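You operate a simulated robot arm through the tools that you are given. There is no shell and no other tool. Be economical: measure what you need, move in short steps, check, and stop when the job is done.

Carry out the task below with a simulated robot arm. There is one attempt and no reset: what you move stays moved.

## Task
Take the small black tub on the top of the grey table and put it away on the lower white wall shelf. Then turn the units dial of the black box to 8 ohm. Then fetch the desk test card and set it on the grey book. Then take the red sign on the top of the right back desk and put it away on the top of the corner table. Then put the orange carton on the top of the left back desk away on the top of the right front desk. Then take the name tag marked "Budi" and leave it on top of the perforated cover. Then fetch the tub labelled "fault" from the top of the grey table and set it on the roof of the open rack. The order counts. Set down upright: small black tub, desk test card.
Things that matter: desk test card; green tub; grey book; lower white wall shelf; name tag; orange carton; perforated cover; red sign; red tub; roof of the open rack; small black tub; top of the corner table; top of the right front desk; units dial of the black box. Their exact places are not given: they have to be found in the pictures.

Only the result counts: the job must be done as asked and must still hold three seconds after the hand-in. Knocking over, shifting, dropping, spilling or breaking anything else fails it. Lids that push on must go on centred and level and be pressed home; caps that screw on are set level and turned clockwise until they are tight.

## Robot
A 6-joint arm with a four-finger gripper on a trunk, on a base that drives. Base frame: it is fixed to the floor where the robot stands at the start and does not move with it; the origin is under the middle of the robot, x ahead of it, y to its left, z up; the surface under the hand at the start is at about z = 0.8. Units: m, degrees, N and s.
With the tool pointing down near the work surface it reaches from about 0.6 to 0.82 m from the robot's upright axis, wherever it stands. Its first joint turns from -166.0 to 166.0 degrees. Places, roughly: desk test card [-4, -0.5, 0.75]; green tub, red tub [0.75, -1, 0.75]; grey book [-5, 1.75, 1.25]; lower white wall shelf (98x23 cm) [-5.12, 1.5, 1.22]; name tag [0.75, -0.5, 1]; orange carton [-3.5, -0.25, 0.75]; perforated cover (9x13x7 cm) [-2.1, -0.4, 0.8]; red sign [-3.75, -0.25, 0.75]; roof of the open rack [-3.7, -2.6, 1.9]; small black tub (8x8x8 cm) [0.5, -0.2, 0.8]; top of the corner table [-4.7, 2.6, 0.7]; top of the right front desk [-4.4, 0.4, 0.7]; units dial of the black box [-3.8, -0.6, 0.8]. Payload 3.43 kg.
The tool frame sits at the grasp point between the pads (the TCP): z along the fingers, y along the line on which they close. The tips reach 0.03 m beyond it. The gripper opens to 0.12 m. The gripper's body begins 0.085 m behind the TCP.
Orientation is told as [roll, pitch, yaw] about the base's x, y, z axes, in that order, counted from this pose: with the fingers straight down and closing along the base's y, the tool's x points along the base's -x, its y along +y and its z along -z.

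## Interface
- The arm moves only by the tool jog_arm. Its argument "series" is one flat list of numbers, 7 for each row, row after row: the shift along the tool's x, y, z in m, then the turn, a rotation vector about the tool's x, y, z in degrees, then the finger opening in m, from 0 to 0.12. In form: [dx, dy, dz, rx, ry, rz, fingers, dx, dy, dz, rx, ry, rz, fingers, ...]. A call has 1 to 20 rows; each row is the pose to reach, as a shift and turn from the pose commanded when the call began, along the tool's axes at that moment. Each row takes 0.2 s and may step no farther than 0.05 m and 8.6 degrees from the row before; otherwise, or with a gripper value out of range, the whole call is refused. Where a pose cannot be reached the arm comes as near as it can. A force on the tool above 40 N (or 10 N above the force at the start of the call, whichever is more), or a blocked arm, ends the call early, and 0.2 s more pass. Each finger halts on what it meets, pressing with about 36 N; the grip force reading is that of the motor and also rises with nothing between the fingers. The clock runs only during rows and for 0.2 s after the last one: add rows that repeat a pose to give the fingers time. It gives the time, the measured TCP pose, the force on the tool (base axes), the opening and the grip force at its end, in the units of the frame above (readings bear some noise), with the torque about the TCP (base axes, N m) and any sound that the robot's microphone picked up, and new pictures: "show" is both (left out), scene, wrist or none.
- Cameras (640 x 400 px; columns grow to the right, rows downward): "scene" is now at [0.0371, 0.143, 1.7151]; the picture's right is [-0.70, -0.72, 0.00], its down [-0.52, 0.51, -0.69] and it looks along [0.49, -0.48, -0.73] (base axes); focal length 277 px, centre (320, 200). "wrist" rides on the gripper at [0.071, -0.017, -0.121] in the tool frame; the picture's right is [0.23, 0.97, 0.00], its down [-0.81, 0.19, -0.55] and it looks along [-0.54, 0.13, 0.83] (tool axes); focal length 275 px, centre (320, 200).
- slide_trunk(by): slides the trunk up (or, below 0, down) by that many m; the arm and the scene camera ride with it, the base frame stays. It gives what a move gives, with no picture.
- steer(legs): drives the robot by 1 to 6 legs, each [ahead, left, turn to the left] in m, m and degrees, along the robot's own axes; the way and the turn of a leg run together, so that a leg with both is an arc; at most 1.5 m and 180 degrees a leg. The arm and the cameras ride along, it lands a little off, and it stops where it bumps. It gives what a move gives, and a new picture of the scene camera.
- pan_tilt(pan, tilt): turns the head with the scene camera to pan (to the left, within 120 degrees either way) and tilt (down, from -29 to 69), counted from straight ahead of the robot. It gives what a move gives, and a new picture of the scene camera.
- probe_pixels(camera, pixels): there is no depth. For up to 12 entries [column, row, z] of the newest picture of that camera ("zoom" is the newest enlarged one), the place [x, y] in the base frame at which the ray of that pixel passes the height z, good to about 0.003 m. No time passes.
- inspect(camera, box): a new picture of the part [left, top, right, bottom] of that camera's present view, enlarged. No time passes.
- finish_job(): hands the job in; it is judged then, once.

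Go step by step. Measure first, check grasps and placings, and put right what went wrong. The budget is 131 turns and 260 pictures, counting those below and the enlarged ones. Unless the task says otherwise, let go and move clear before handing in.

The tools are called as name(argument=value, ...) on one line, values as JSON. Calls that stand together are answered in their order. jog_arm: Moves the arm, as the interface text tells. Its arguments: {"type":"object","properties":{"series":{"type":"array","items":{"type":"number"}},"show":{"type":"string","enum":["both","scene","wrist","none"]}},"required":["series"]} The other tools are called the same way: slide_trunk (by) slides the trunk up or down; steer (legs) drives the base; pan_tilt (pan, tilt) turns the head that bears the scene camera; probe_pixels (camera, pixels) gives the place at which the rays of pixels pass given heights; inspect (camera, box) takes an enlarged picture of a part of a camera's view; finish_job () hands the job in.

At the start:

```text
t: 0.0
eef_pos: [0.4758, -0.1907, 1.2417]
orientation: [0.0, 0.0, -0.1]
contact_force: [-0.1, -0.7, 0.3]
torque: [-0.01, -0.01, -0.02]
finger_gap: 0.1198
grip_force: 0.1
trunk travel left (down, up): [-0.3, 0.24]
robot x, y, heading: [0.0027, -0.0002, -0.2]
head pan, tilt: [-44.3, 46.6]
```

scene: 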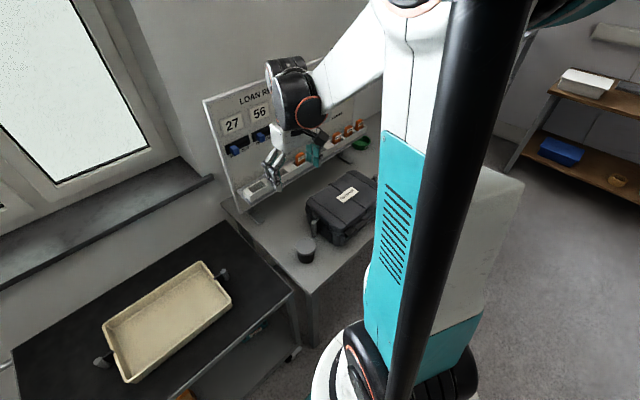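
wrist: 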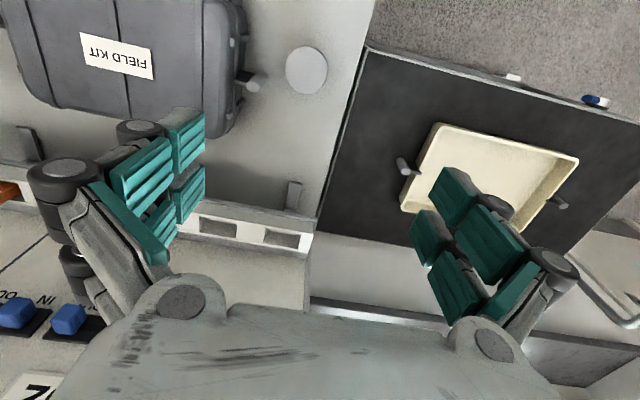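

The scene picture shows the grey table with a loan board, a field kit case and a small dark cylinder near (305,252), probably the small black tub. I'll zoom in and measure it.

inspect(camera="scene", box=[180, 60, 400, 290])

inspect(camera="wrist", box=[230, 20, 390, 120])

probe_pixels(camera="wrist", pixels=[[306, 70, 0.8], [306, 70, 0.84], [306, 70, 0.88], [285, 70, 0.84], [328, 70, 0.84], [306, 47, 0.84], [306, 94, 0.84]])

probe_pixels(camera="scene", pixels=[[306, 260, 0.8], [306, 246, 0.84], [306, 246, 0.88], [297, 248, 0.84], [314, 248, 0.84]])

```text
1.74 times, centred on (290, 175) of scene
```

zoom: 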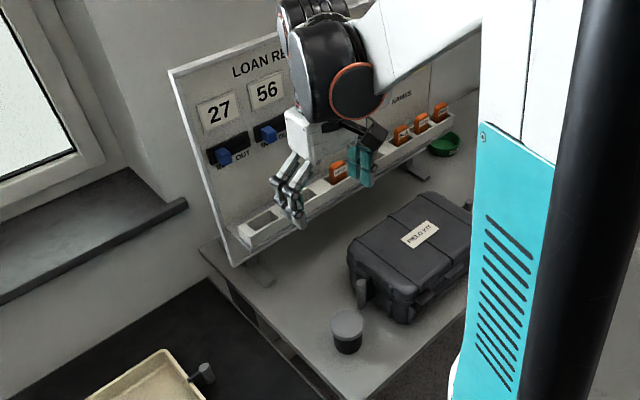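

```text
4.00 times, centred on (310, 70) of wrist
```

zoom: 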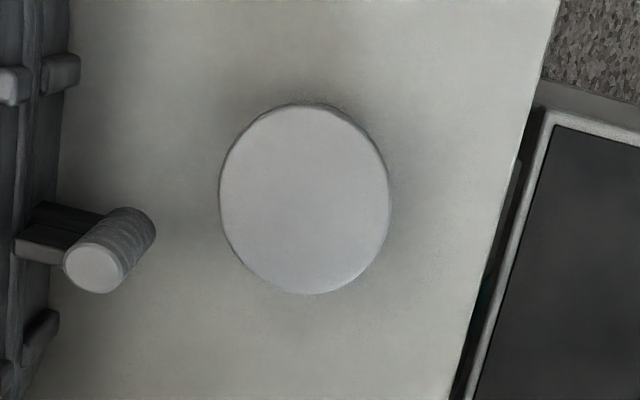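

```text
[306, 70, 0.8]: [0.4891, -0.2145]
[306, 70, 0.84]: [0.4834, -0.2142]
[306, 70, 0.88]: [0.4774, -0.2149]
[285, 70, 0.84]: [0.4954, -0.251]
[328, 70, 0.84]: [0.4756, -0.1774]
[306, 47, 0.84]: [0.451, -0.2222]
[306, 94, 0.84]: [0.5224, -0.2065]
```

```text
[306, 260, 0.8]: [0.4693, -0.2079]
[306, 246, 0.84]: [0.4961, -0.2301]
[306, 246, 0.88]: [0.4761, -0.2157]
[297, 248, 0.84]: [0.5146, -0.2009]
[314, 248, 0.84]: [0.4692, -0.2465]
```

The tub stands at about (0.477, -0.215) with its top at about z=0.88. Before I choose a grasp I'll look towards the shelf behind me on the left.

pan_tilt(pan=120, tilt=10)

pan_tilt(pan=-120, tilt=15)

```text
t: 2.5
eef_pos: [0.4758, -0.193, 1.242]
orientation: [0.0, 0.0, 0.0]
contact_force: [-0.4, -0.1, -0.3]
torque: [-0.02, 0.01, 0.02]
finger_gap: 0.1198
grip_force: 0.1
trunk travel left (down, up): [-0.3, 0.24]
robot x, y, heading: [0.0033, -0.0014, 0.0]
head pan, tilt: [120.0, 10.0]
```

scene: 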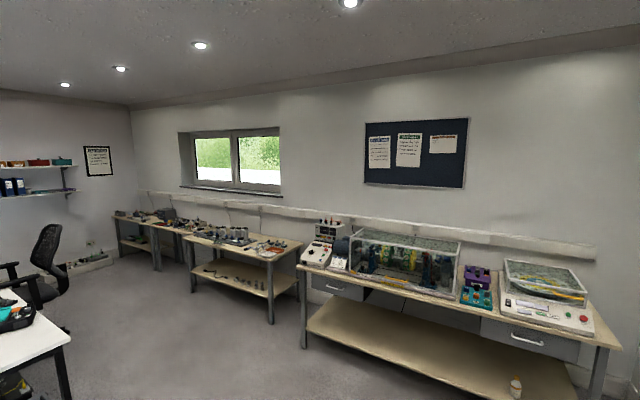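

```text
t: 5.9
eef_pos: [0.4758, -0.1919, 1.2425]
orientation: [-0.1, 0.0, 0.0]
contact_force: [0.2, 0.1, -0.3]
torque: [0.03, 0.01, 0.02]
finger_gap: 0.1201
grip_force: 0.0
trunk travel left (down, up): [-0.3, 0.24]
robot x, y, heading: [0.0017, 0.0028, -0.1]
head pan, tilt: [-120.0, 15.0]
```

scene: 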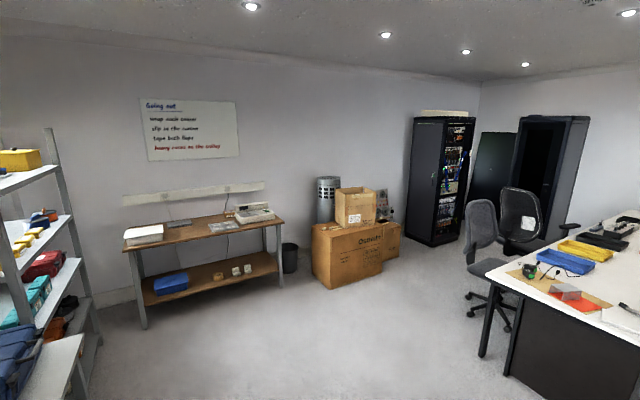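

The shelf has an upper shelf about 0.3 m above it, so I'll carry the tub with the hand tilted about 45°. I'll back up for reach, look at the table again and tilt the hand.

steer(legs=[[-0.3, 0, 0]])

jog_arm(series=[0, 0, 0, 0, -7.5, 0, 0.12, 0, 0, 0, 0, -15, 0, 0.12, 0, 0, 0, 0, -22.5, 0, 0.12, 0, 0, 0, 0, -30, 0, 0.12, 0, 0, 0, 0, -37.5, 0, 0.12, 0, 0, 0, 0, -45, 0, 0.12, 0, 0, 0, 0, -45, 0, 0.12], show="wrist")

pan_tilt(pan=-30, tilt=35)

```text
t: 7.7
eef_pos: [0.2889, -0.1763, 1.2418]
orientation: [0.2, 0.1, 11.9]
contact_force: [-0.1, -0.9, -0.1]
torque: [0.13, 0.13, 0.02]
finger_gap: 0.12
grip_force: 0.1
trunk travel left (down, up): [-0.3, 0.24]
robot x, y, heading: [-0.2212, -0.0872, 12.0]
head pan, tilt: [-120.0, 15.0]
stopped in leg 1: the robot was blocked; the commanded pose is now the measured one
```

scene: 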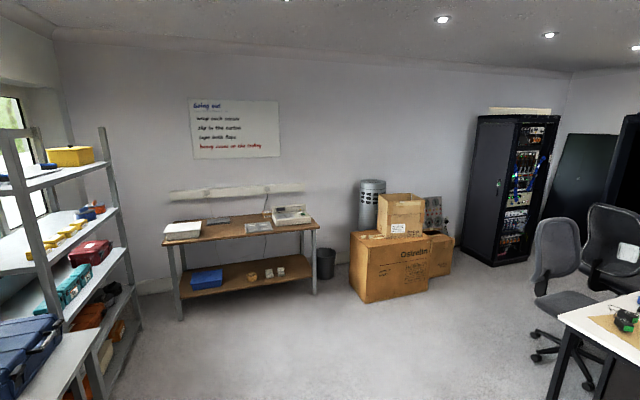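

```text
t: 9.3
eef_pos: [0.2873, -0.1752, 1.2433]
orientation: [0.0, -45.0, 11.9]
contact_force: [0.1, -0.3, 0.6]
torque: [-0.01, -0.04, 0.0]
finger_gap: 0.1198
grip_force: 0.1
trunk travel left (down, up): [-0.3, 0.24]
robot x, y, heading: [-0.2191, -0.0854, 12.0]
head pan, tilt: [-120.0, 15.0]
```

wrist: 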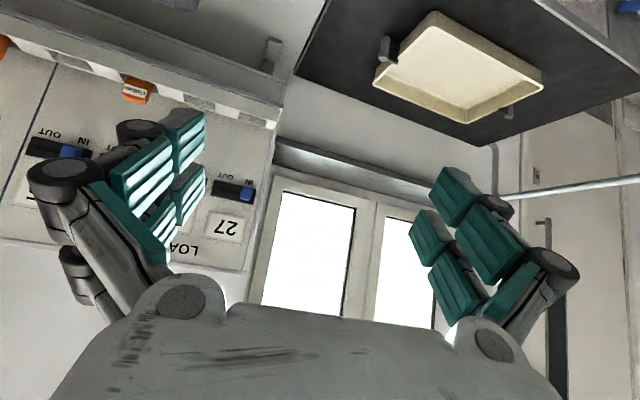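

```text
t: 10.9
eef_pos: [0.2858, -0.1753, 1.2418]
orientation: [0.1, -45.0, 11.8]
contact_force: [-0.2, 0.2, -0.6]
torque: [-0.01, 0.0, -0.02]
finger_gap: 0.12
grip_force: 0.1
trunk travel left (down, up): [-0.3, 0.24]
robot x, y, heading: [-0.2167, -0.0859, 12.1]
head pan, tilt: [-30.0, 35.0]
```

scene: 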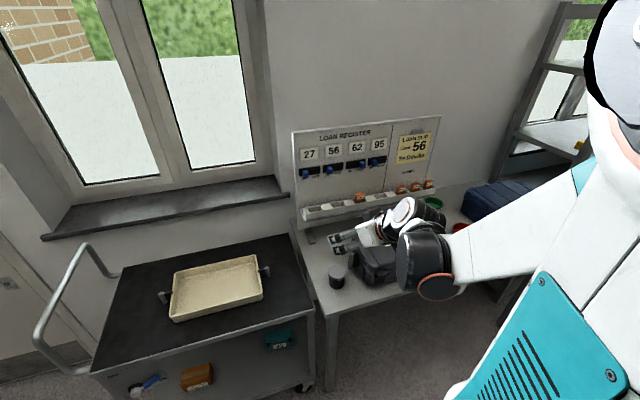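

The reverse was blocked after about 0.23 m and the base turned 12°. I'll look down on both sides to find what I touched.

pan_tilt(pan=120, tilt=55)

pan_tilt(pan=-110, tilt=55)

```text
t: 13.3
eef_pos: [0.2867, -0.1754, 1.2428]
orientation: [0.0, -45.0, 11.9]
contact_force: [0.1, 0.2, -0.1]
torque: [-0.01, 0.0, -0.03]
finger_gap: 0.12
grip_force: 0.1
trunk travel left (down, up): [-0.3, 0.24]
robot x, y, heading: [-0.2171, -0.086, 12.0]
head pan, tilt: [120.0, 55.0]
```

scene: 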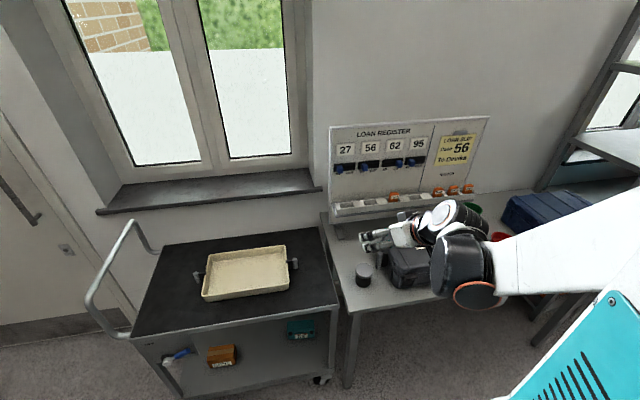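

```text
t: 16.5
eef_pos: [0.2858, -0.1747, 1.2428]
orientation: [-0.1, -44.9, 11.9]
contact_force: [-0.6, 0.6, 0.0]
torque: [0.0, -0.01, 0.02]
finger_gap: 0.1199
grip_force: 0.0
trunk travel left (down, up): [-0.3, 0.24]
robot x, y, heading: [-0.2183, -0.087, 11.8]
head pan, tilt: [-110.0, 55.0]
```

scene: 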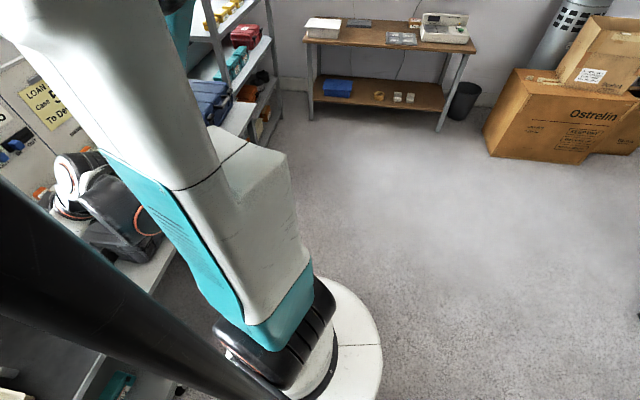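

The first picture didn't match its reported pan. I'll look to the left and behind again.

pan_tilt(pan=115, tilt=50)

```text
t: 19.8
eef_pos: [0.2865, -0.1739, 1.2429]
orientation: [0.0, -45.0, 11.9]
contact_force: [0.2, 0.0, -0.2]
torque: [0.05, 0.01, 0.0]
finger_gap: 0.12
grip_force: 0.0
trunk travel left (down, up): [-0.3, 0.24]
robot x, y, heading: [-0.2201, -0.0861, 11.9]
head pan, tilt: [115.0, 50.0]
```

scene: 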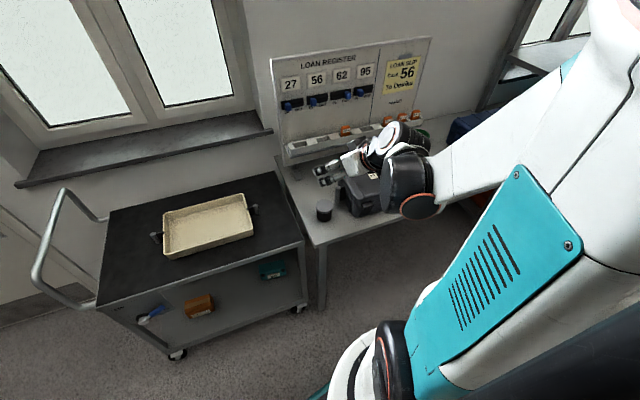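

The picture still looks front-right although the pan reads 115. I'll check with the tub's pixel (324,205) and another small pan.

probe_pixels(camera="scene", pixels=[[324, 204, 0.88], [324, 220, 0.8], [320, 350, 0.0]])

pan_tilt(pan=100, tilt=30)

```text
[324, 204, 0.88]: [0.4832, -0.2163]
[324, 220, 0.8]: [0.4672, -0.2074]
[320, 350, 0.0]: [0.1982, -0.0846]
```

```text
t: 20.6
eef_pos: [0.2859, -0.1752, 1.2422]
orientation: [0.0, -44.9, 11.9]
contact_force: [0.8, -0.5, -0.5]
torque: [0.02, -0.01, 0.01]
finger_gap: 0.1202
grip_force: 0.1
trunk travel left (down, up): [-0.3, 0.24]
robot x, y, heading: [-0.2189, -0.0855, 11.9]
head pan, tilt: [100.0, 30.0]
```

scene: 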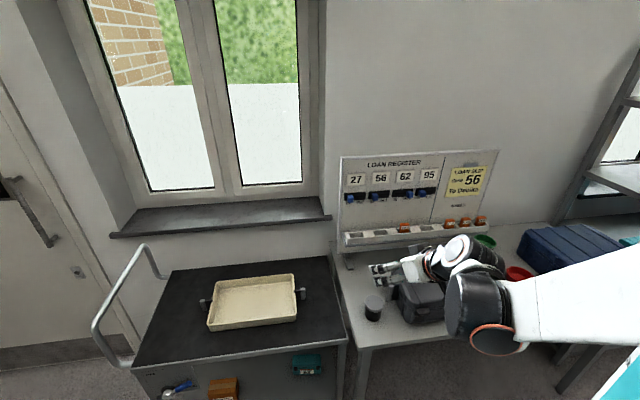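

The probe agrees with the tub's position, so the camera really is pointing front-right. The head may be blocked by the raised arm. I'll retry with the earlier setting that worked.

pan_tilt(pan=120, tilt=10)

```text
t: 21.4
eef_pos: [0.2865, -0.1744, 1.2431]
orientation: [0.0, -45.0, 12.0]
contact_force: [0.8, 0.6, 0.0]
torque: [0.0, 0.01, 0.01]
finger_gap: 0.1199
grip_force: 0.0
trunk travel left (down, up): [-0.3, 0.24]
robot x, y, heading: [-0.2189, -0.086, 12.0]
head pan, tilt: [120.0, 10.0]
```

scene: 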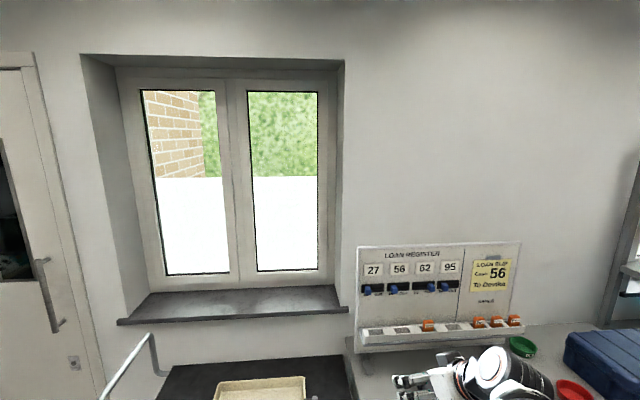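

The head is blocked to the left by the raised elbow, and reaching out should free it. I'll move the hand forward over the tub (0.178 ahead, 0.078 to the right) and look at the wrist view.

jog_arm(series=[-0.025, -0.0156, 0.025, 0, 0, 0, 0.12, -0.05, -0.031, 0.05, 0, 0, 0, 0.12, -0.076, -0.047, 0.076, 0, 0, 0, 0.12, -0.101, -0.062, 0.101, 0, 0, 0, 0.12, -0.126, -0.078, 0.126, 0, 0, 0, 0.12], show="none")

slide_trunk(by=-0.2)

pan_tilt(pan=100, tilt=50)

```text
t: 22.6
eef_pos: [0.4768, -0.2147, 1.2417]
orientation: [0.0, -44.9, 12.0]
contact_force: [0.1, 0.9, -0.4]
torque: [0.0, 0.0, 0.0]
finger_gap: 0.1198
grip_force: 0.2
trunk travel left (down, up): [-0.3, 0.24]
robot x, y, heading: [-0.2224, -0.0828, 12.2]
head pan, tilt: [120.0, 10.0]
```

```text
t: 24.8
eef_pos: [0.4762, -0.2139, 1.0428]
orientation: [0.0, -45.0, 12.0]
contact_force: [-0.7, 0.1, -0.2]
torque: [-0.01, 0.0, 0.01]
finger_gap: 0.1201
grip_force: 0.1
trunk travel left (down, up): [-0.1, 0.44]
robot x, y, heading: [-0.2157, -0.0843, 12.0]
head pan, tilt: [120.0, 10.0]
```

```text
t: 25.9
eef_pos: [0.4762, -0.2144, 1.0399]
orientation: [0.0, -45.0, 11.9]
contact_force: [0.6, -0.2, 0.0]
torque: [-0.01, -0.02, 0.02]
finger_gap: 0.12
grip_force: 0.1
trunk travel left (down, up): [-0.1, 0.44]
robot x, y, heading: [-0.215, -0.0888, 11.9]
head pan, tilt: [100.0, 50.0]
```

scene: 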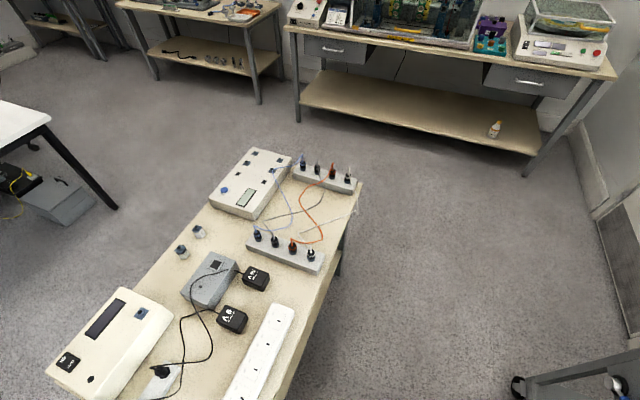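

A table stands close behind me, and that is what I bumped; its items look undisturbed. The hand is now right above the tub, so I'll descend 0.195 m and look.

jog_arm(series=[0.034, 0, 0.034, 0, 0, 0, 0.115, 0.069, 0, 0.069, 0, 0, 0, 0.115, 0.103, 0, 0.103, 0, 0, 0, 0.115, 0.138, 0, 0.138, 0, 0, 0, 0.115])

probe_pixels(camera="scene", pixels=[[360, 185, 0.8], [275, 399, 0.8], [215, 200, 0.8], [60, 398, 0.8], [360, 185, 0.75], [50, 115, 0.75], [118, 208, 0.0], [298, 122, 0.0], [530, 175, 0.0], [260, 100, 0.0], [640, 255, 0.0]])

```text
t: 26.9
eef_pos: [0.4778, -0.2128, 0.845]
orientation: [-0.1, -45.0, 12.0]
contact_force: [0.2, 0.0, 0.3]
torque: [0.02, -0.02, 0.0]
finger_gap: 0.1144
grip_force: 0.0
trunk travel left (down, up): [-0.1, 0.44]
robot x, y, heading: [-0.2168, -0.0858, 11.8]
head pan, tilt: [100.0, 50.0]
```

scene: 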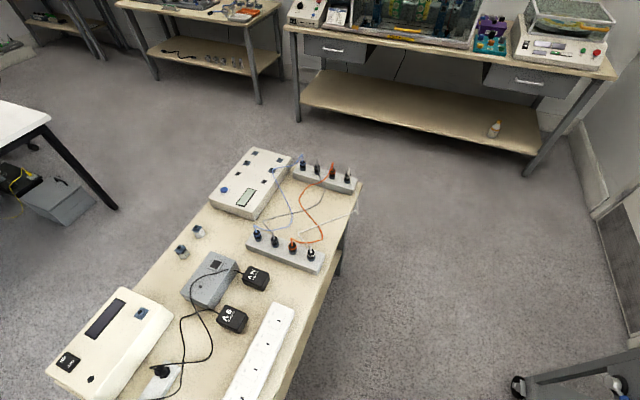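
wrist: 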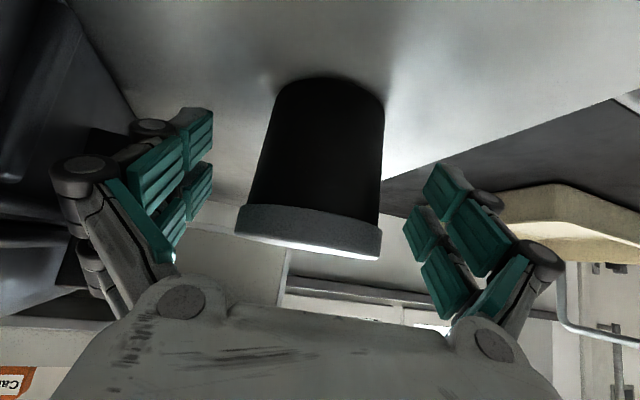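

```text
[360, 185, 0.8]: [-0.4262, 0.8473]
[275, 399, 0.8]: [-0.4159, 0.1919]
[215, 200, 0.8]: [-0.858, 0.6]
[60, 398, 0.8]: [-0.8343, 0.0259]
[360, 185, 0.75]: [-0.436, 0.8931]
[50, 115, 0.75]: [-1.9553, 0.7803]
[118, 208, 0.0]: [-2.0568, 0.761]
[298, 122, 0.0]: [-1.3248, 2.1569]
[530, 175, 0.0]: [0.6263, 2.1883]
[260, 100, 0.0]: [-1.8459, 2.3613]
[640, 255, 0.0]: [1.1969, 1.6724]
```

The tub is centred between the open fingers. I'll close and lift slightly.

jog_arm(series=[0, 0, 0, 0, 0, 0, 0.05, 0, 0, 0, 0, 0, 0, 0.05, 0, 0, 0, 0, 0, 0, 0.05, -0.014, 0, -0.014, 0, 0, 0, 0.05, -0.035, 0, -0.035, 0, 0, 0, 0.05], show="wrist")

pan_tilt(pan=-115, tilt=30)

```text
t: 28.1
eef_pos: [0.4788, -0.2116, 0.8959]
orientation: [0.1, -44.9, 11.9]
contact_force: [1.2, -0.1, -2.3]
torque: [0.01, 0.0, 0.02]
finger_gap: 0.068
grip_force: 36.0
trunk travel left (down, up): [-0.1, 0.44]
robot x, y, heading: [-0.2175, -0.0886, 11.9]
head pan, tilt: [100.0, 50.0]
```

wrist: 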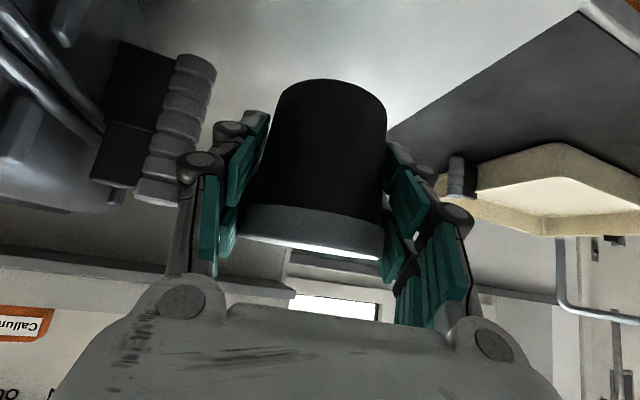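

```text
t: 31.2
eef_pos: [0.4776, -0.2123, 0.8957]
orientation: [0.0, -44.9, 11.9]
contact_force: [-0.4, -0.7, -1.1]
torque: [-0.06, 0.03, 0.0]
finger_gap: 0.0678
grip_force: 36.1
trunk travel left (down, up): [-0.1, 0.44]
robot x, y, heading: [-0.2171, -0.0861, 11.8]
head pan, tilt: [-115.0, 30.0]
```

scene: 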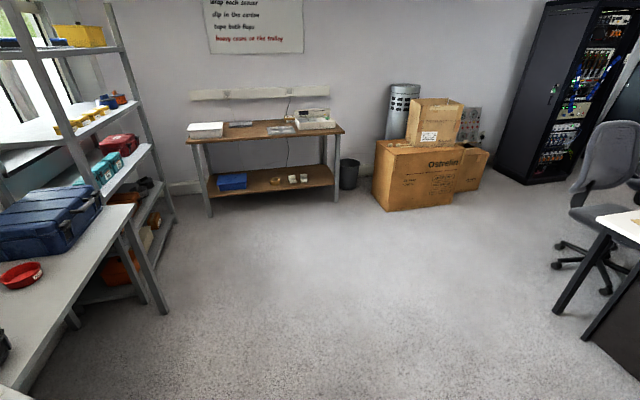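

The tub is held (gap 0.068). I'll raise the trunk and look left to plan the route north around the table behind me.

slide_trunk(by=0.4)

pan_tilt(pan=70, tilt=50)

inspect(camera="wrist", box=[160, 40, 480, 340])

pan_tilt(pan=120, tilt=25)

```text
t: 35.0
eef_pos: [0.4781, -0.2112, 1.2966]
orientation: [0.0, -45.1, 11.9]
contact_force: [0.1, -0.4, -1.5]
torque: [-0.04, 0.02, 0.0]
finger_gap: 0.068
grip_force: 36.2
trunk travel left (down, up): [-0.5, 0.04]
robot x, y, heading: [-0.2167, -0.0851, 11.9]
head pan, tilt: [-115.0, 30.0]
```

```text
t: 37.7
eef_pos: [0.4786, -0.2133, 1.2958]
orientation: [0.1, -44.9, 11.9]
contact_force: [0.1, 0.9, -1.6]
torque: [0.02, 0.01, 0.0]
finger_gap: 0.0681
grip_force: 35.9
trunk travel left (down, up): [-0.5, 0.04]
robot x, y, heading: [-0.2191, -0.0854, 11.9]
head pan, tilt: [70.0, 50.0]
```

scene: 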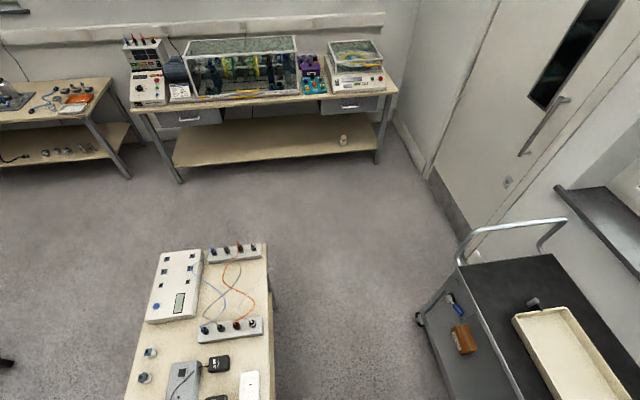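

```text
1.33 times, centred on (320, 190) of wrist
```

zoom: 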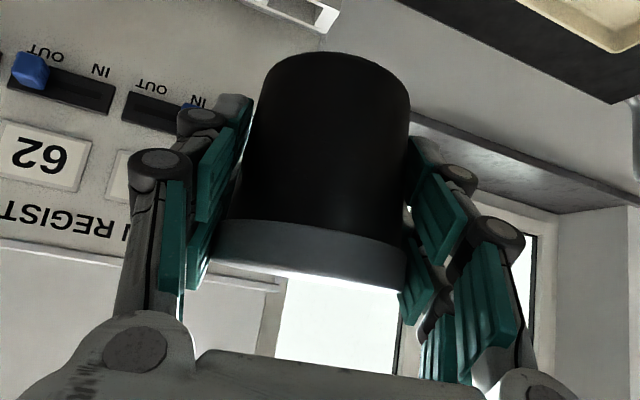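

```text
t: 38.9
eef_pos: [0.4787, -0.2126, 1.2955]
orientation: [-0.1, -45.0, 11.9]
contact_force: [0.5, 0.0, -1.4]
torque: [0.0, -0.01, 0.02]
finger_gap: 0.0678
grip_force: 36.2
trunk travel left (down, up): [-0.5, 0.04]
robot x, y, heading: [-0.2203, -0.088, 11.8]
head pan, tilt: [120.0, 25.0]
```

scene: 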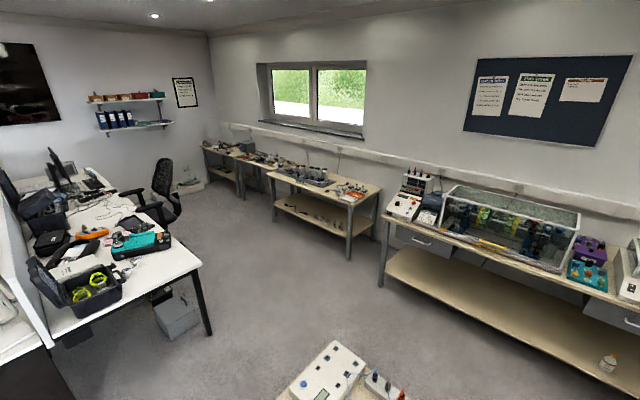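

I can see the whole north corridor, with a chair near (165,215) in front of the desks. I'll measure the obstacles.

probe_pixels(camera="scene", pixels=[[167, 220, 0.0], [180, 210, 0.0], [160, 175, 0.8], [198, 318, 0.0], [210, 333, 0.0], [203, 268, 0.75], [348, 263, 0.0], [275, 221, 0.0], [240, 198, 0.0], [207, 182, 0.0], [382, 285, 0.0], [160, 123, 1.22]])

inspect(camera="scene", box=[60, 70, 280, 230])

```text
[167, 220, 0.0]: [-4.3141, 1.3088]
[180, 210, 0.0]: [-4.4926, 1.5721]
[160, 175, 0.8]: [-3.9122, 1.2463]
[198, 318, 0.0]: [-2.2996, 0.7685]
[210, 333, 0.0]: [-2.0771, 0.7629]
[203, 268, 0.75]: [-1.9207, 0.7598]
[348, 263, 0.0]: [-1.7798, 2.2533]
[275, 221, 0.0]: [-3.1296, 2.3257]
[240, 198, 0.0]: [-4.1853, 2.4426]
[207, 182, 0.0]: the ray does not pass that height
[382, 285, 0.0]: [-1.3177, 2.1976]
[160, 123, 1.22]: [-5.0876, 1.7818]
```

```text
2.50 times, centred on (170, 150) of scene
```

zoom: 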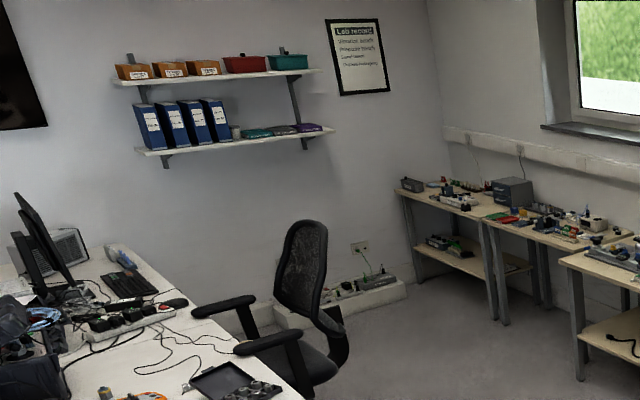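

The lower shelf carries binders on its left, a small cup, then flat books on its right. I'll drive through the north corridor and turn to face the shelf, stopping short at about x=-3.1.

steer(legs=[[0.15, 0, 78], [1.4, -0.04, 0], [0, 0, 90], [1.5, 0, 0], [1.4, -0.25, 0]])

pan_tilt(pan=0, tilt=20)

```text
t: 66.9
eef_pos: [-3.6445, 2.0221, 1.2962]
orientation: [0.0, -45.1, 178.8]
contact_force: [-0.6, 0.3, -2.1]
torque: [0.01, 0.02, -0.01]
finger_gap: 0.0676
grip_force: 36.2
trunk travel left (down, up): [-0.5, 0.04]
robot x, y, heading: [-2.9937, 1.7415, 178.4]
head pan, tilt: [120.0, 25.0]
```

scene: 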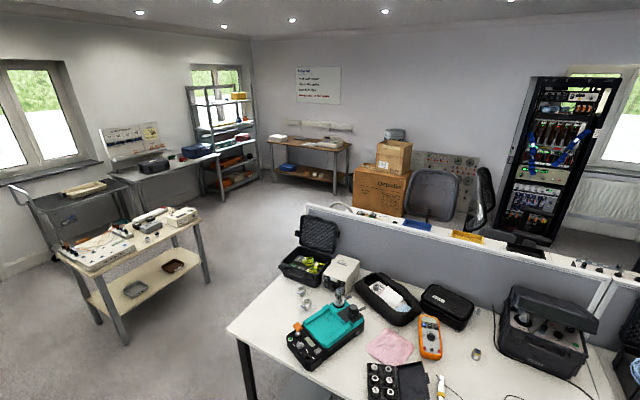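

```text
t: 68.9
eef_pos: [-3.6451, 2.022, 1.2968]
orientation: [-0.1, -45.1, 178.8]
contact_force: [0.0, 0.5, -2.6]
torque: [-0.07, -0.01, -0.01]
finger_gap: 0.068
grip_force: 36.4
trunk travel left (down, up): [-0.5, 0.04]
robot x, y, heading: [-2.9936, 1.7397, 179.0]
head pan, tilt: [0.0, 20.0]
```

scene: 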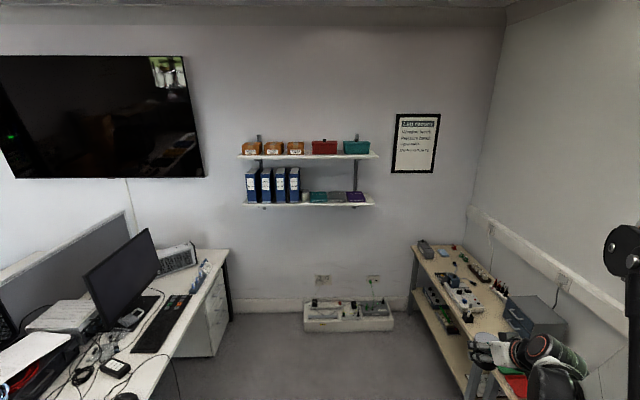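

I'm at (-2.99, 1.74) facing the shelf. I'll zoom in on the shelf and look left and down for the chair.

inspect(camera="scene", box=[225, 125, 395, 225])

pan_tilt(pan=50, tilt=50)

```text
3.76 times, centred on (310, 175) of scene
```

zoom: 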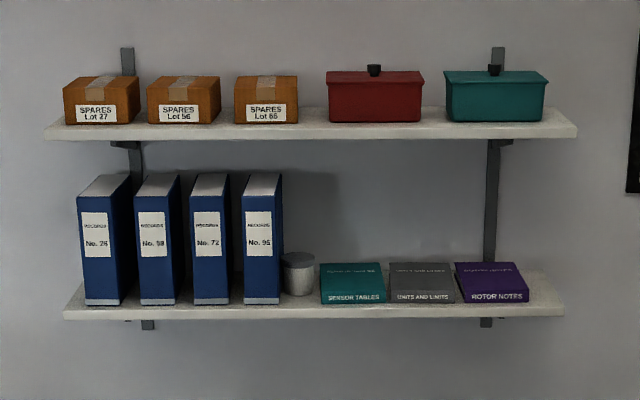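

```text
t: 70.0
eef_pos: [-3.6444, 2.0214, 1.2962]
orientation: [0.0, -45.1, 178.8]
contact_force: [-0.1, -0.2, -1.2]
torque: [-0.02, 0.0, 0.01]
finger_gap: 0.0674
grip_force: 35.7
trunk travel left (down, up): [-0.5, 0.04]
robot x, y, heading: [-2.9929, 1.744, 178.8]
head pan, tilt: [50.0, 50.0]
```

scene: 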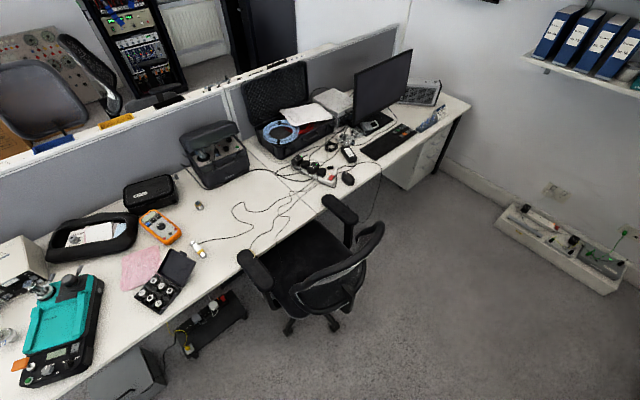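

There is little free space on the lower shelf: only a strip right of the purple book. I'll measure the chair, the floor box and the strip, then get closer.

probe_pixels(camera="scene", pixels=[[290, 330, 0.0], [335, 325, 0.0], [380, 225, 0.9], [325, 300, 0.6], [497, 222, 0.0], [600, 293, 0.0], [527, 58, 1.24], [470, 105, 0.72]])

steer(legs=[[0.75, 0, 0]])

pan_tilt(pan=-5, tilt=25)

inspect(camera="scene", box=[180, 60, 420, 210])

```text
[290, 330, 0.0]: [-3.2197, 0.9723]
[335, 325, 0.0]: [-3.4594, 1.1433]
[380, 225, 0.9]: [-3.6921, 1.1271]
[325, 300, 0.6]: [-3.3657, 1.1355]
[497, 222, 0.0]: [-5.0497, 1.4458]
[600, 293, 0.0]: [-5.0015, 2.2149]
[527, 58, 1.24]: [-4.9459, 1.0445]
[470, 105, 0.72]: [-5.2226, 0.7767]
```

```text
t: 74.1
eef_pos: [-4.3829, 2.04, 1.2968]
orientation: [0.0, -45.0, 178.6]
contact_force: [0.6, 0.4, -1.3]
torque: [0.01, -0.02, 0.0]
finger_gap: 0.0678
grip_force: 36.5
trunk travel left (down, up): [-0.5, 0.04]
robot x, y, heading: [-3.7311, 1.7564, 178.9]
head pan, tilt: [50.0, 50.0]
```

scene: 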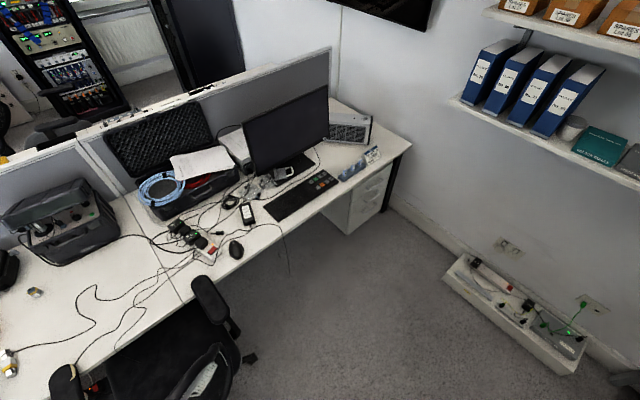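

```text
t: 75.3
eef_pos: [-4.3824, 2.039, 1.2963]
orientation: [-0.1, -45.0, 178.7]
contact_force: [-0.3, -0.3, 0.1]
torque: [0.0, 0.0, 0.0]
finger_gap: 0.0678
grip_force: 35.9
trunk travel left (down, up): [-0.5, 0.04]
robot x, y, heading: [-3.732, 1.757, 178.7]
head pan, tilt: [-5.0, 25.0]
```

scene: 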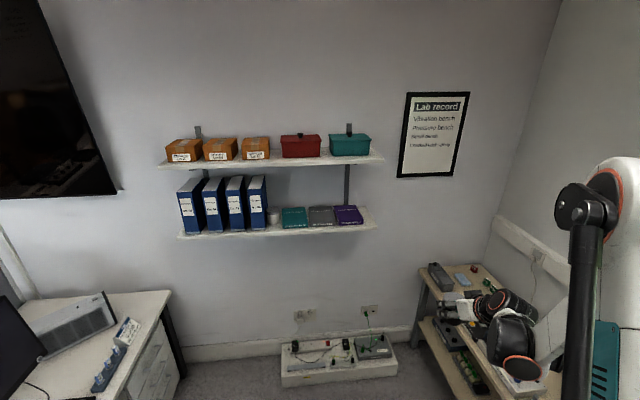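

```text
2.67 times, centred on (300, 135) of scene
```

zoom: 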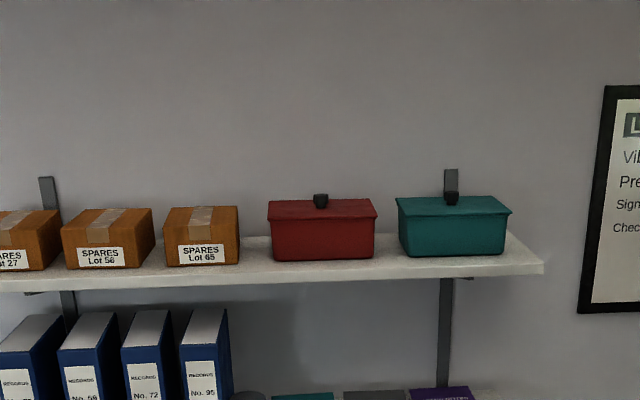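

Let me zoom on the right end of the lower shelf and measure it.

inspect(camera="scene", box=[256, 180, 400, 270])

probe_pixels(camera="scene", pixels=[[377, 226, 1.22], [368, 207, 1.22], [363, 221, 1.245], [363, 224, 1.22], [357, 206, 1.245], [178, 234, 1.22], [334, 224, 1.245], [309, 225, 1.245], [309, 207, 1.245], [333, 206, 1.245]])

```text
4.44 times, centred on (328, 225) of scene
```

zoom: 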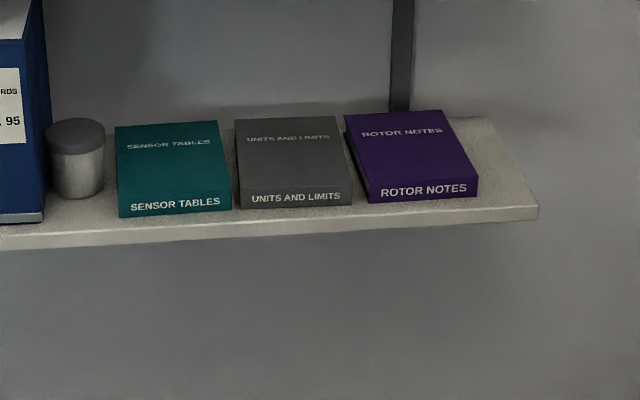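

```text
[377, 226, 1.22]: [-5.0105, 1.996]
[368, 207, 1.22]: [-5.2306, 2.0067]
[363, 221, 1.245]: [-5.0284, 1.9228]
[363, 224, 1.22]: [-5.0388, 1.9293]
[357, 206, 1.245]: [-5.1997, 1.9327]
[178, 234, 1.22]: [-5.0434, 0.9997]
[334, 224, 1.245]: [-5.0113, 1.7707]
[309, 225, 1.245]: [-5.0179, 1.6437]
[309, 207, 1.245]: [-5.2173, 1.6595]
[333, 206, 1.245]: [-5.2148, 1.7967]
```

The free strip right of the purple book spans y≈1.93–2.00. It is narrow, so I'll come in at an angle with the hand yawed another 24° and the robot turned 20°, which keeps the fingers off the book. First I'll yaw the hand here in free space and measure the corner table edge.

probe_pixels(camera="scene", pixels=[[418, 266, 0.7], [487, 375, 0.7], [384, 159, 1.55], [160, 166, 1.55], [280, 386, 0.0], [397, 375, 0.0]])

jog_arm(series=[0, 0, 0, -5.66, 0, -5.66, 0.05, 0, 0, 0, -11.3, 0, -11.3, 0.05, 0, 0, 0, -17, 0, -17, 0.05], show="wrist")

```text
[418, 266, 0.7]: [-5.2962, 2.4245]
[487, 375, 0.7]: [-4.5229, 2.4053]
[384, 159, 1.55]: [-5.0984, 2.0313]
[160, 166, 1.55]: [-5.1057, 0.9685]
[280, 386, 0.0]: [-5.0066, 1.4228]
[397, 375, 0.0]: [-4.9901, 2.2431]
```

```text
t: 76.1
eef_pos: [-4.3829, 2.041, 1.295]
orientation: [0.1, -45.0, -157.1]
contact_force: [0.1, 0.4, -1.5]
torque: [-0.04, 0.04, 0.02]
finger_gap: 0.0678
grip_force: 35.7
trunk travel left (down, up): [-0.5, 0.04]
robot x, y, heading: [-3.7315, 1.7559, 178.6]
head pan, tilt: [-5.0, 25.0]
```

wrist: 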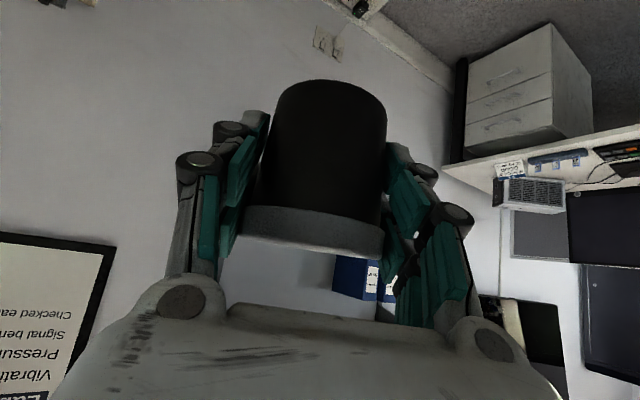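

The hand now points at about 203°. I'll drive nearer and turn 20° left, stopping short of the shelf.

steer(legs=[[0.42, -0.16, 0], [0, 0, 20]])

pan_tilt(pan=-15, tilt=35)

```text
t: 80.0
eef_pos: [-4.8821, 1.9649, 1.2952]
orientation: [0.0, -45.0, -136.7]
contact_force: [-0.1, 0.2, -1.3]
torque: [0.0, -0.01, 0.0]
finger_gap: 0.0675
grip_force: 36.4
trunk travel left (down, up): [-0.5, 0.04]
robot x, y, heading: [-4.1731, 1.9303, -160.9]
head pan, tilt: [-5.0, 25.0]
```

scene: 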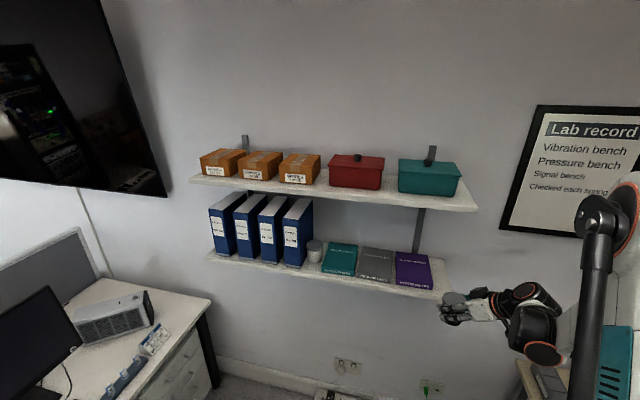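

```text
t: 80.7
eef_pos: [-4.882, 1.9654, 1.2962]
orientation: [0.0, -45.1, -136.8]
contact_force: [-0.3, 0.3, -1.8]
torque: [0.02, -0.05, 0.0]
finger_gap: 0.0677
grip_force: 35.7
trunk travel left (down, up): [-0.5, 0.04]
robot x, y, heading: [-4.1746, 1.9289, -160.8]
head pan, tilt: [-15.0, 35.0]
```

scene: 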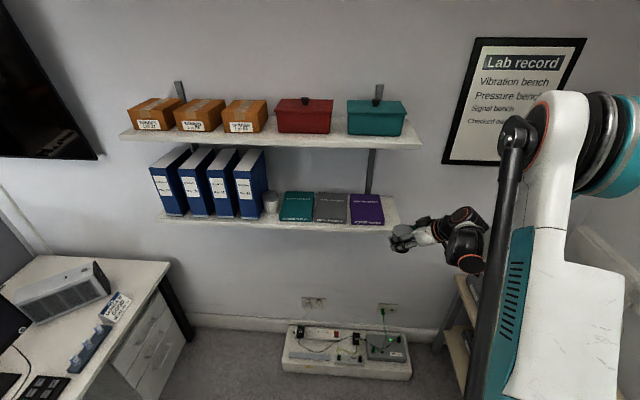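

Close-up measurements of the purple book and the shelf's right end.

inspect(camera="scene", box=[260, 170, 430, 270])

```text
3.76 times, centred on (345, 220) of scene
```

zoom: 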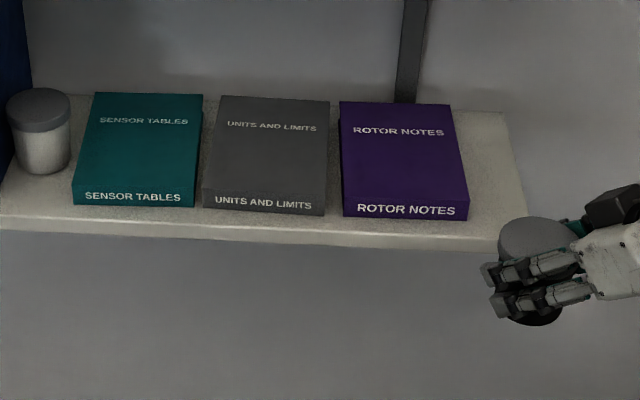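

probe_pixels(camera="zoom", pixels=[[468, 221, 1.22], [470, 204, 1.24], [450, 107, 1.24], [499, 112, 1.22], [533, 215, 1.22], [497, 240, 1.22], [0, 217, 1.22], [342, 216, 1.22], [329, 102, 1.24], [213, 98, 1.24], [201, 198, 1.24], [325, 204, 1.24]])

```text
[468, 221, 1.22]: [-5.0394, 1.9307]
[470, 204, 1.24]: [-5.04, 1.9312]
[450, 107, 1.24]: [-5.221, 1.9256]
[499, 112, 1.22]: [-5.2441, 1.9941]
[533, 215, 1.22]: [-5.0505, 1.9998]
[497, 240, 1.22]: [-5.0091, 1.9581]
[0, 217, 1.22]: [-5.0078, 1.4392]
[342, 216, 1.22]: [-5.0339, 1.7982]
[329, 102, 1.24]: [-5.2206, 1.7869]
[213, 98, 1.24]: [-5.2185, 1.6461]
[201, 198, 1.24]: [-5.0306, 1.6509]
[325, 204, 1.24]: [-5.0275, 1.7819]
```

The measurements agree: the book is 2 cm thick, its right edge is at y=1.931 and the shelf end is at y≈1.997. The target for the tub centre is (-5.045, 1.970). I'll raise the trunk slightly, drive about 0.12 m closer and check.

slide_trunk(by=0.02)

steer(legs=[[0.105, -0.042, 0]])

inspect(camera="scene", box=[260, 150, 460, 275])

```text
t: 81.4
eef_pos: [-4.882, 1.9651, 1.316]
orientation: [0.0, -45.0, -136.7]
contact_force: [-0.1, 0.0, -1.6]
torque: [0.0, 0.01, 0.01]
finger_gap: 0.0677
grip_force: 36.0
trunk travel left (down, up): [-0.52, 0.02]
robot x, y, heading: [-4.1693, 1.9253, -160.9]
head pan, tilt: [-15.0, 35.0]
```

```text
t: 82.6
eef_pos: [-4.9986, 1.9707, 1.3159]
orientation: [0.1, -44.9, -136.8]
contact_force: [-0.7, -1.0, -1.3]
torque: [-0.04, -0.04, 0.05]
finger_gap: 0.0675
grip_force: 36.3
trunk travel left (down, up): [-0.52, 0.02]
robot x, y, heading: [-4.2936, 1.937, -160.8]
head pan, tilt: [-15.0, 35.0]
```

scene: 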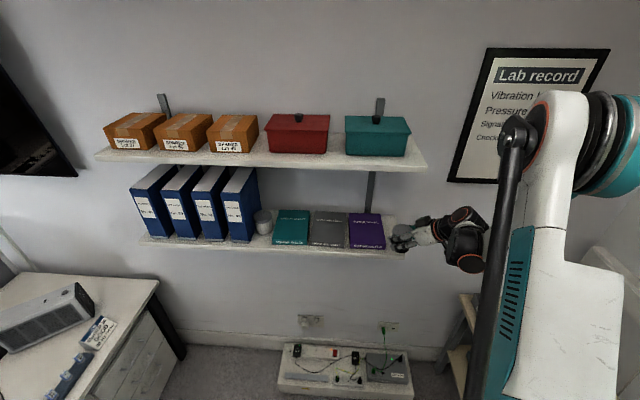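

```text
3.20 times, centred on (360, 212) of scene
```

zoom: 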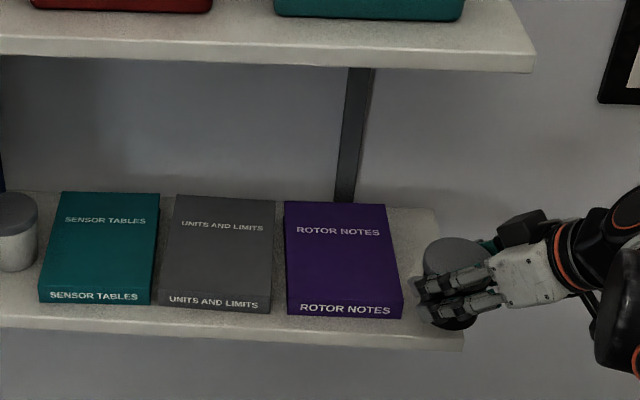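

I'll shift over the target and lower to about 1.5 cm above the shelf.

jog_arm(series=[-0.012, -0.015, 0.012, 0, 0, 0, 0.05, -0.0235, -0.0303, 0.0235, 0, 0, 0, 0.05, -0.0235, -0.0303, 0.0235, 0, 0, 0, 0.05, -0.0095, -0.0303, 0.0375, 0, 0, 0, 0.05, 0.0014, -0.0303, 0.0484, 0, 0, 0, 0.05], show="none")

inspect(camera="scene", box=[330, 190, 426, 250])

inspect(camera="wrist", box=[160, 40, 480, 240])

```text
t: 83.8
eef_pos: [-5.0389, 1.9706, 1.282]
orientation: [0.0, -45.1, -136.7]
contact_force: [-0.1, 0.5, -1.9]
torque: [-0.01, 0.01, -0.01]
finger_gap: 0.0676
grip_force: 36.1
trunk travel left (down, up): [-0.52, 0.02]
robot x, y, heading: [-4.2902, 1.9338, -161.0]
head pan, tilt: [-15.0, 35.0]
```

```text
6.67 times, centred on (378, 220) of scene
```

zoom: 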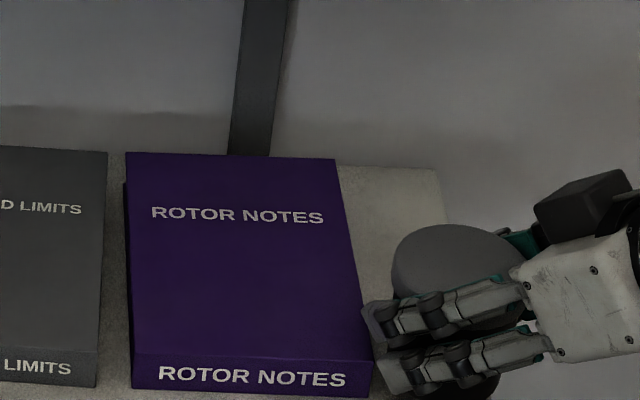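

```text
2.00 times, centred on (320, 140) of wrist
```

zoom: 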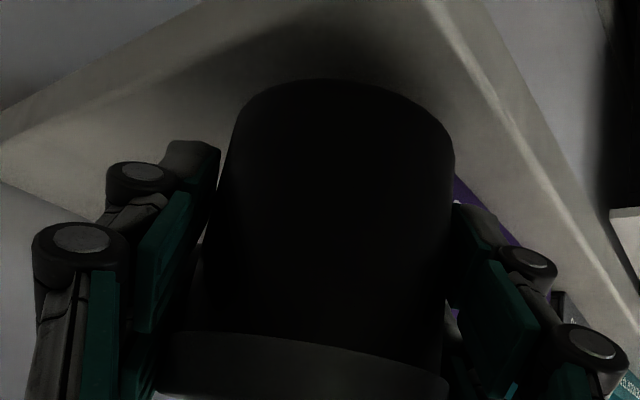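

The finger on the book side is in front of the book and clear of it. I'll lower the last ~1.7 cm in small steps and watch the force.

jog_arm(series=[-0.0026, -0.0034, 0.0026, 0, 0, 0, 0.05, 0.0031, -0.0034, 0.0083, 0, 0, 0, 0.05, 0.0066, -0.0034, 0.0118, 0, 0, 0, 0.05, 0.0087, -0.0034, 0.0139, 0, 0, 0, 0.05, 0.0094, -0.0034, 0.0146, 0, 0, 0, 0.05], show="none")

inspect(camera="scene", box=[330, 190, 426, 250])

```text
t: 85.0
eef_pos: [-5.0453, 1.9696, 1.2648]
orientation: [0.0, -45.1, -136.7]
contact_force: [-7.2, -2.2, 24.8]
torque: [-0.5, 0.51, -0.17]
finger_gap: 0.0677
grip_force: 36.3
trunk travel left (down, up): [-0.52, 0.02]
robot x, y, heading: [-4.2909, 1.936, -160.7]
head pan, tilt: [-15.0, 35.0]
```

```text
6.67 times, centred on (378, 220) of scene
```

zoom: 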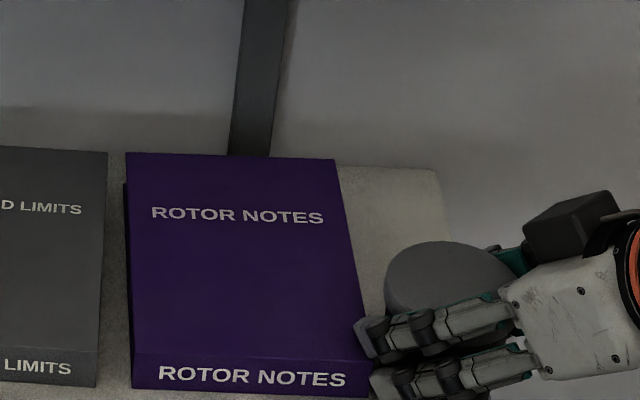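

Contact came at z=1.265, exactly as expected. I'll ease off, open and withdraw along the fingers.

jog_arm(series=[-0.0014, 0, -0.0014, 0, 0, 0, 0.05, -0.0014, 0, -0.0014, 0, 0, 0, 0.088, -0.0014, 0, -0.0014, 0, 0, 0, 0.088, -0.0014, 0, -0.03, 0, 0, 0, 0.09, -0.0014, 0, -0.07, 0, 0, 0, 0.09, -0.0014, 0, -0.11, 0, 0, 0, 0.09, -0.0014, 0, -0.15, 0, 0, 0, 0.09], show="none")

inspect(camera="scene", box=[290, 180, 450, 280])

```text
t: 86.6
eef_pos: [-4.9656, 2.0433, 1.374]
orientation: [0.0, -44.9, -136.7]
contact_force: [1.0, 1.0, 0.1]
torque: [0.03, 0.02, -0.02]
finger_gap: 0.0901
grip_force: 0.4
trunk travel left (down, up): [-0.52, 0.02]
robot x, y, heading: [-4.288, 1.9327, -160.7]
head pan, tilt: [-15.0, 35.0]
```

```text
4.00 times, centred on (370, 230) of scene
```

zoom: 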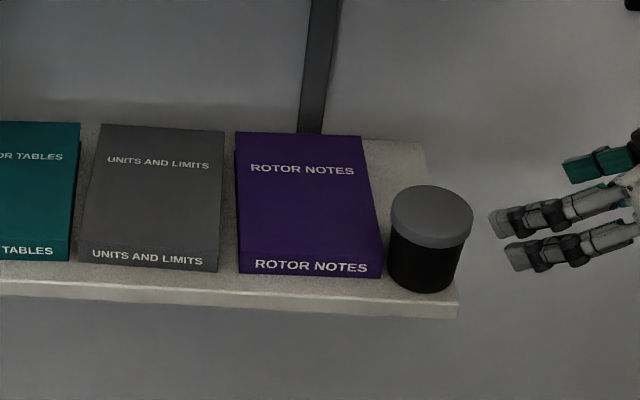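

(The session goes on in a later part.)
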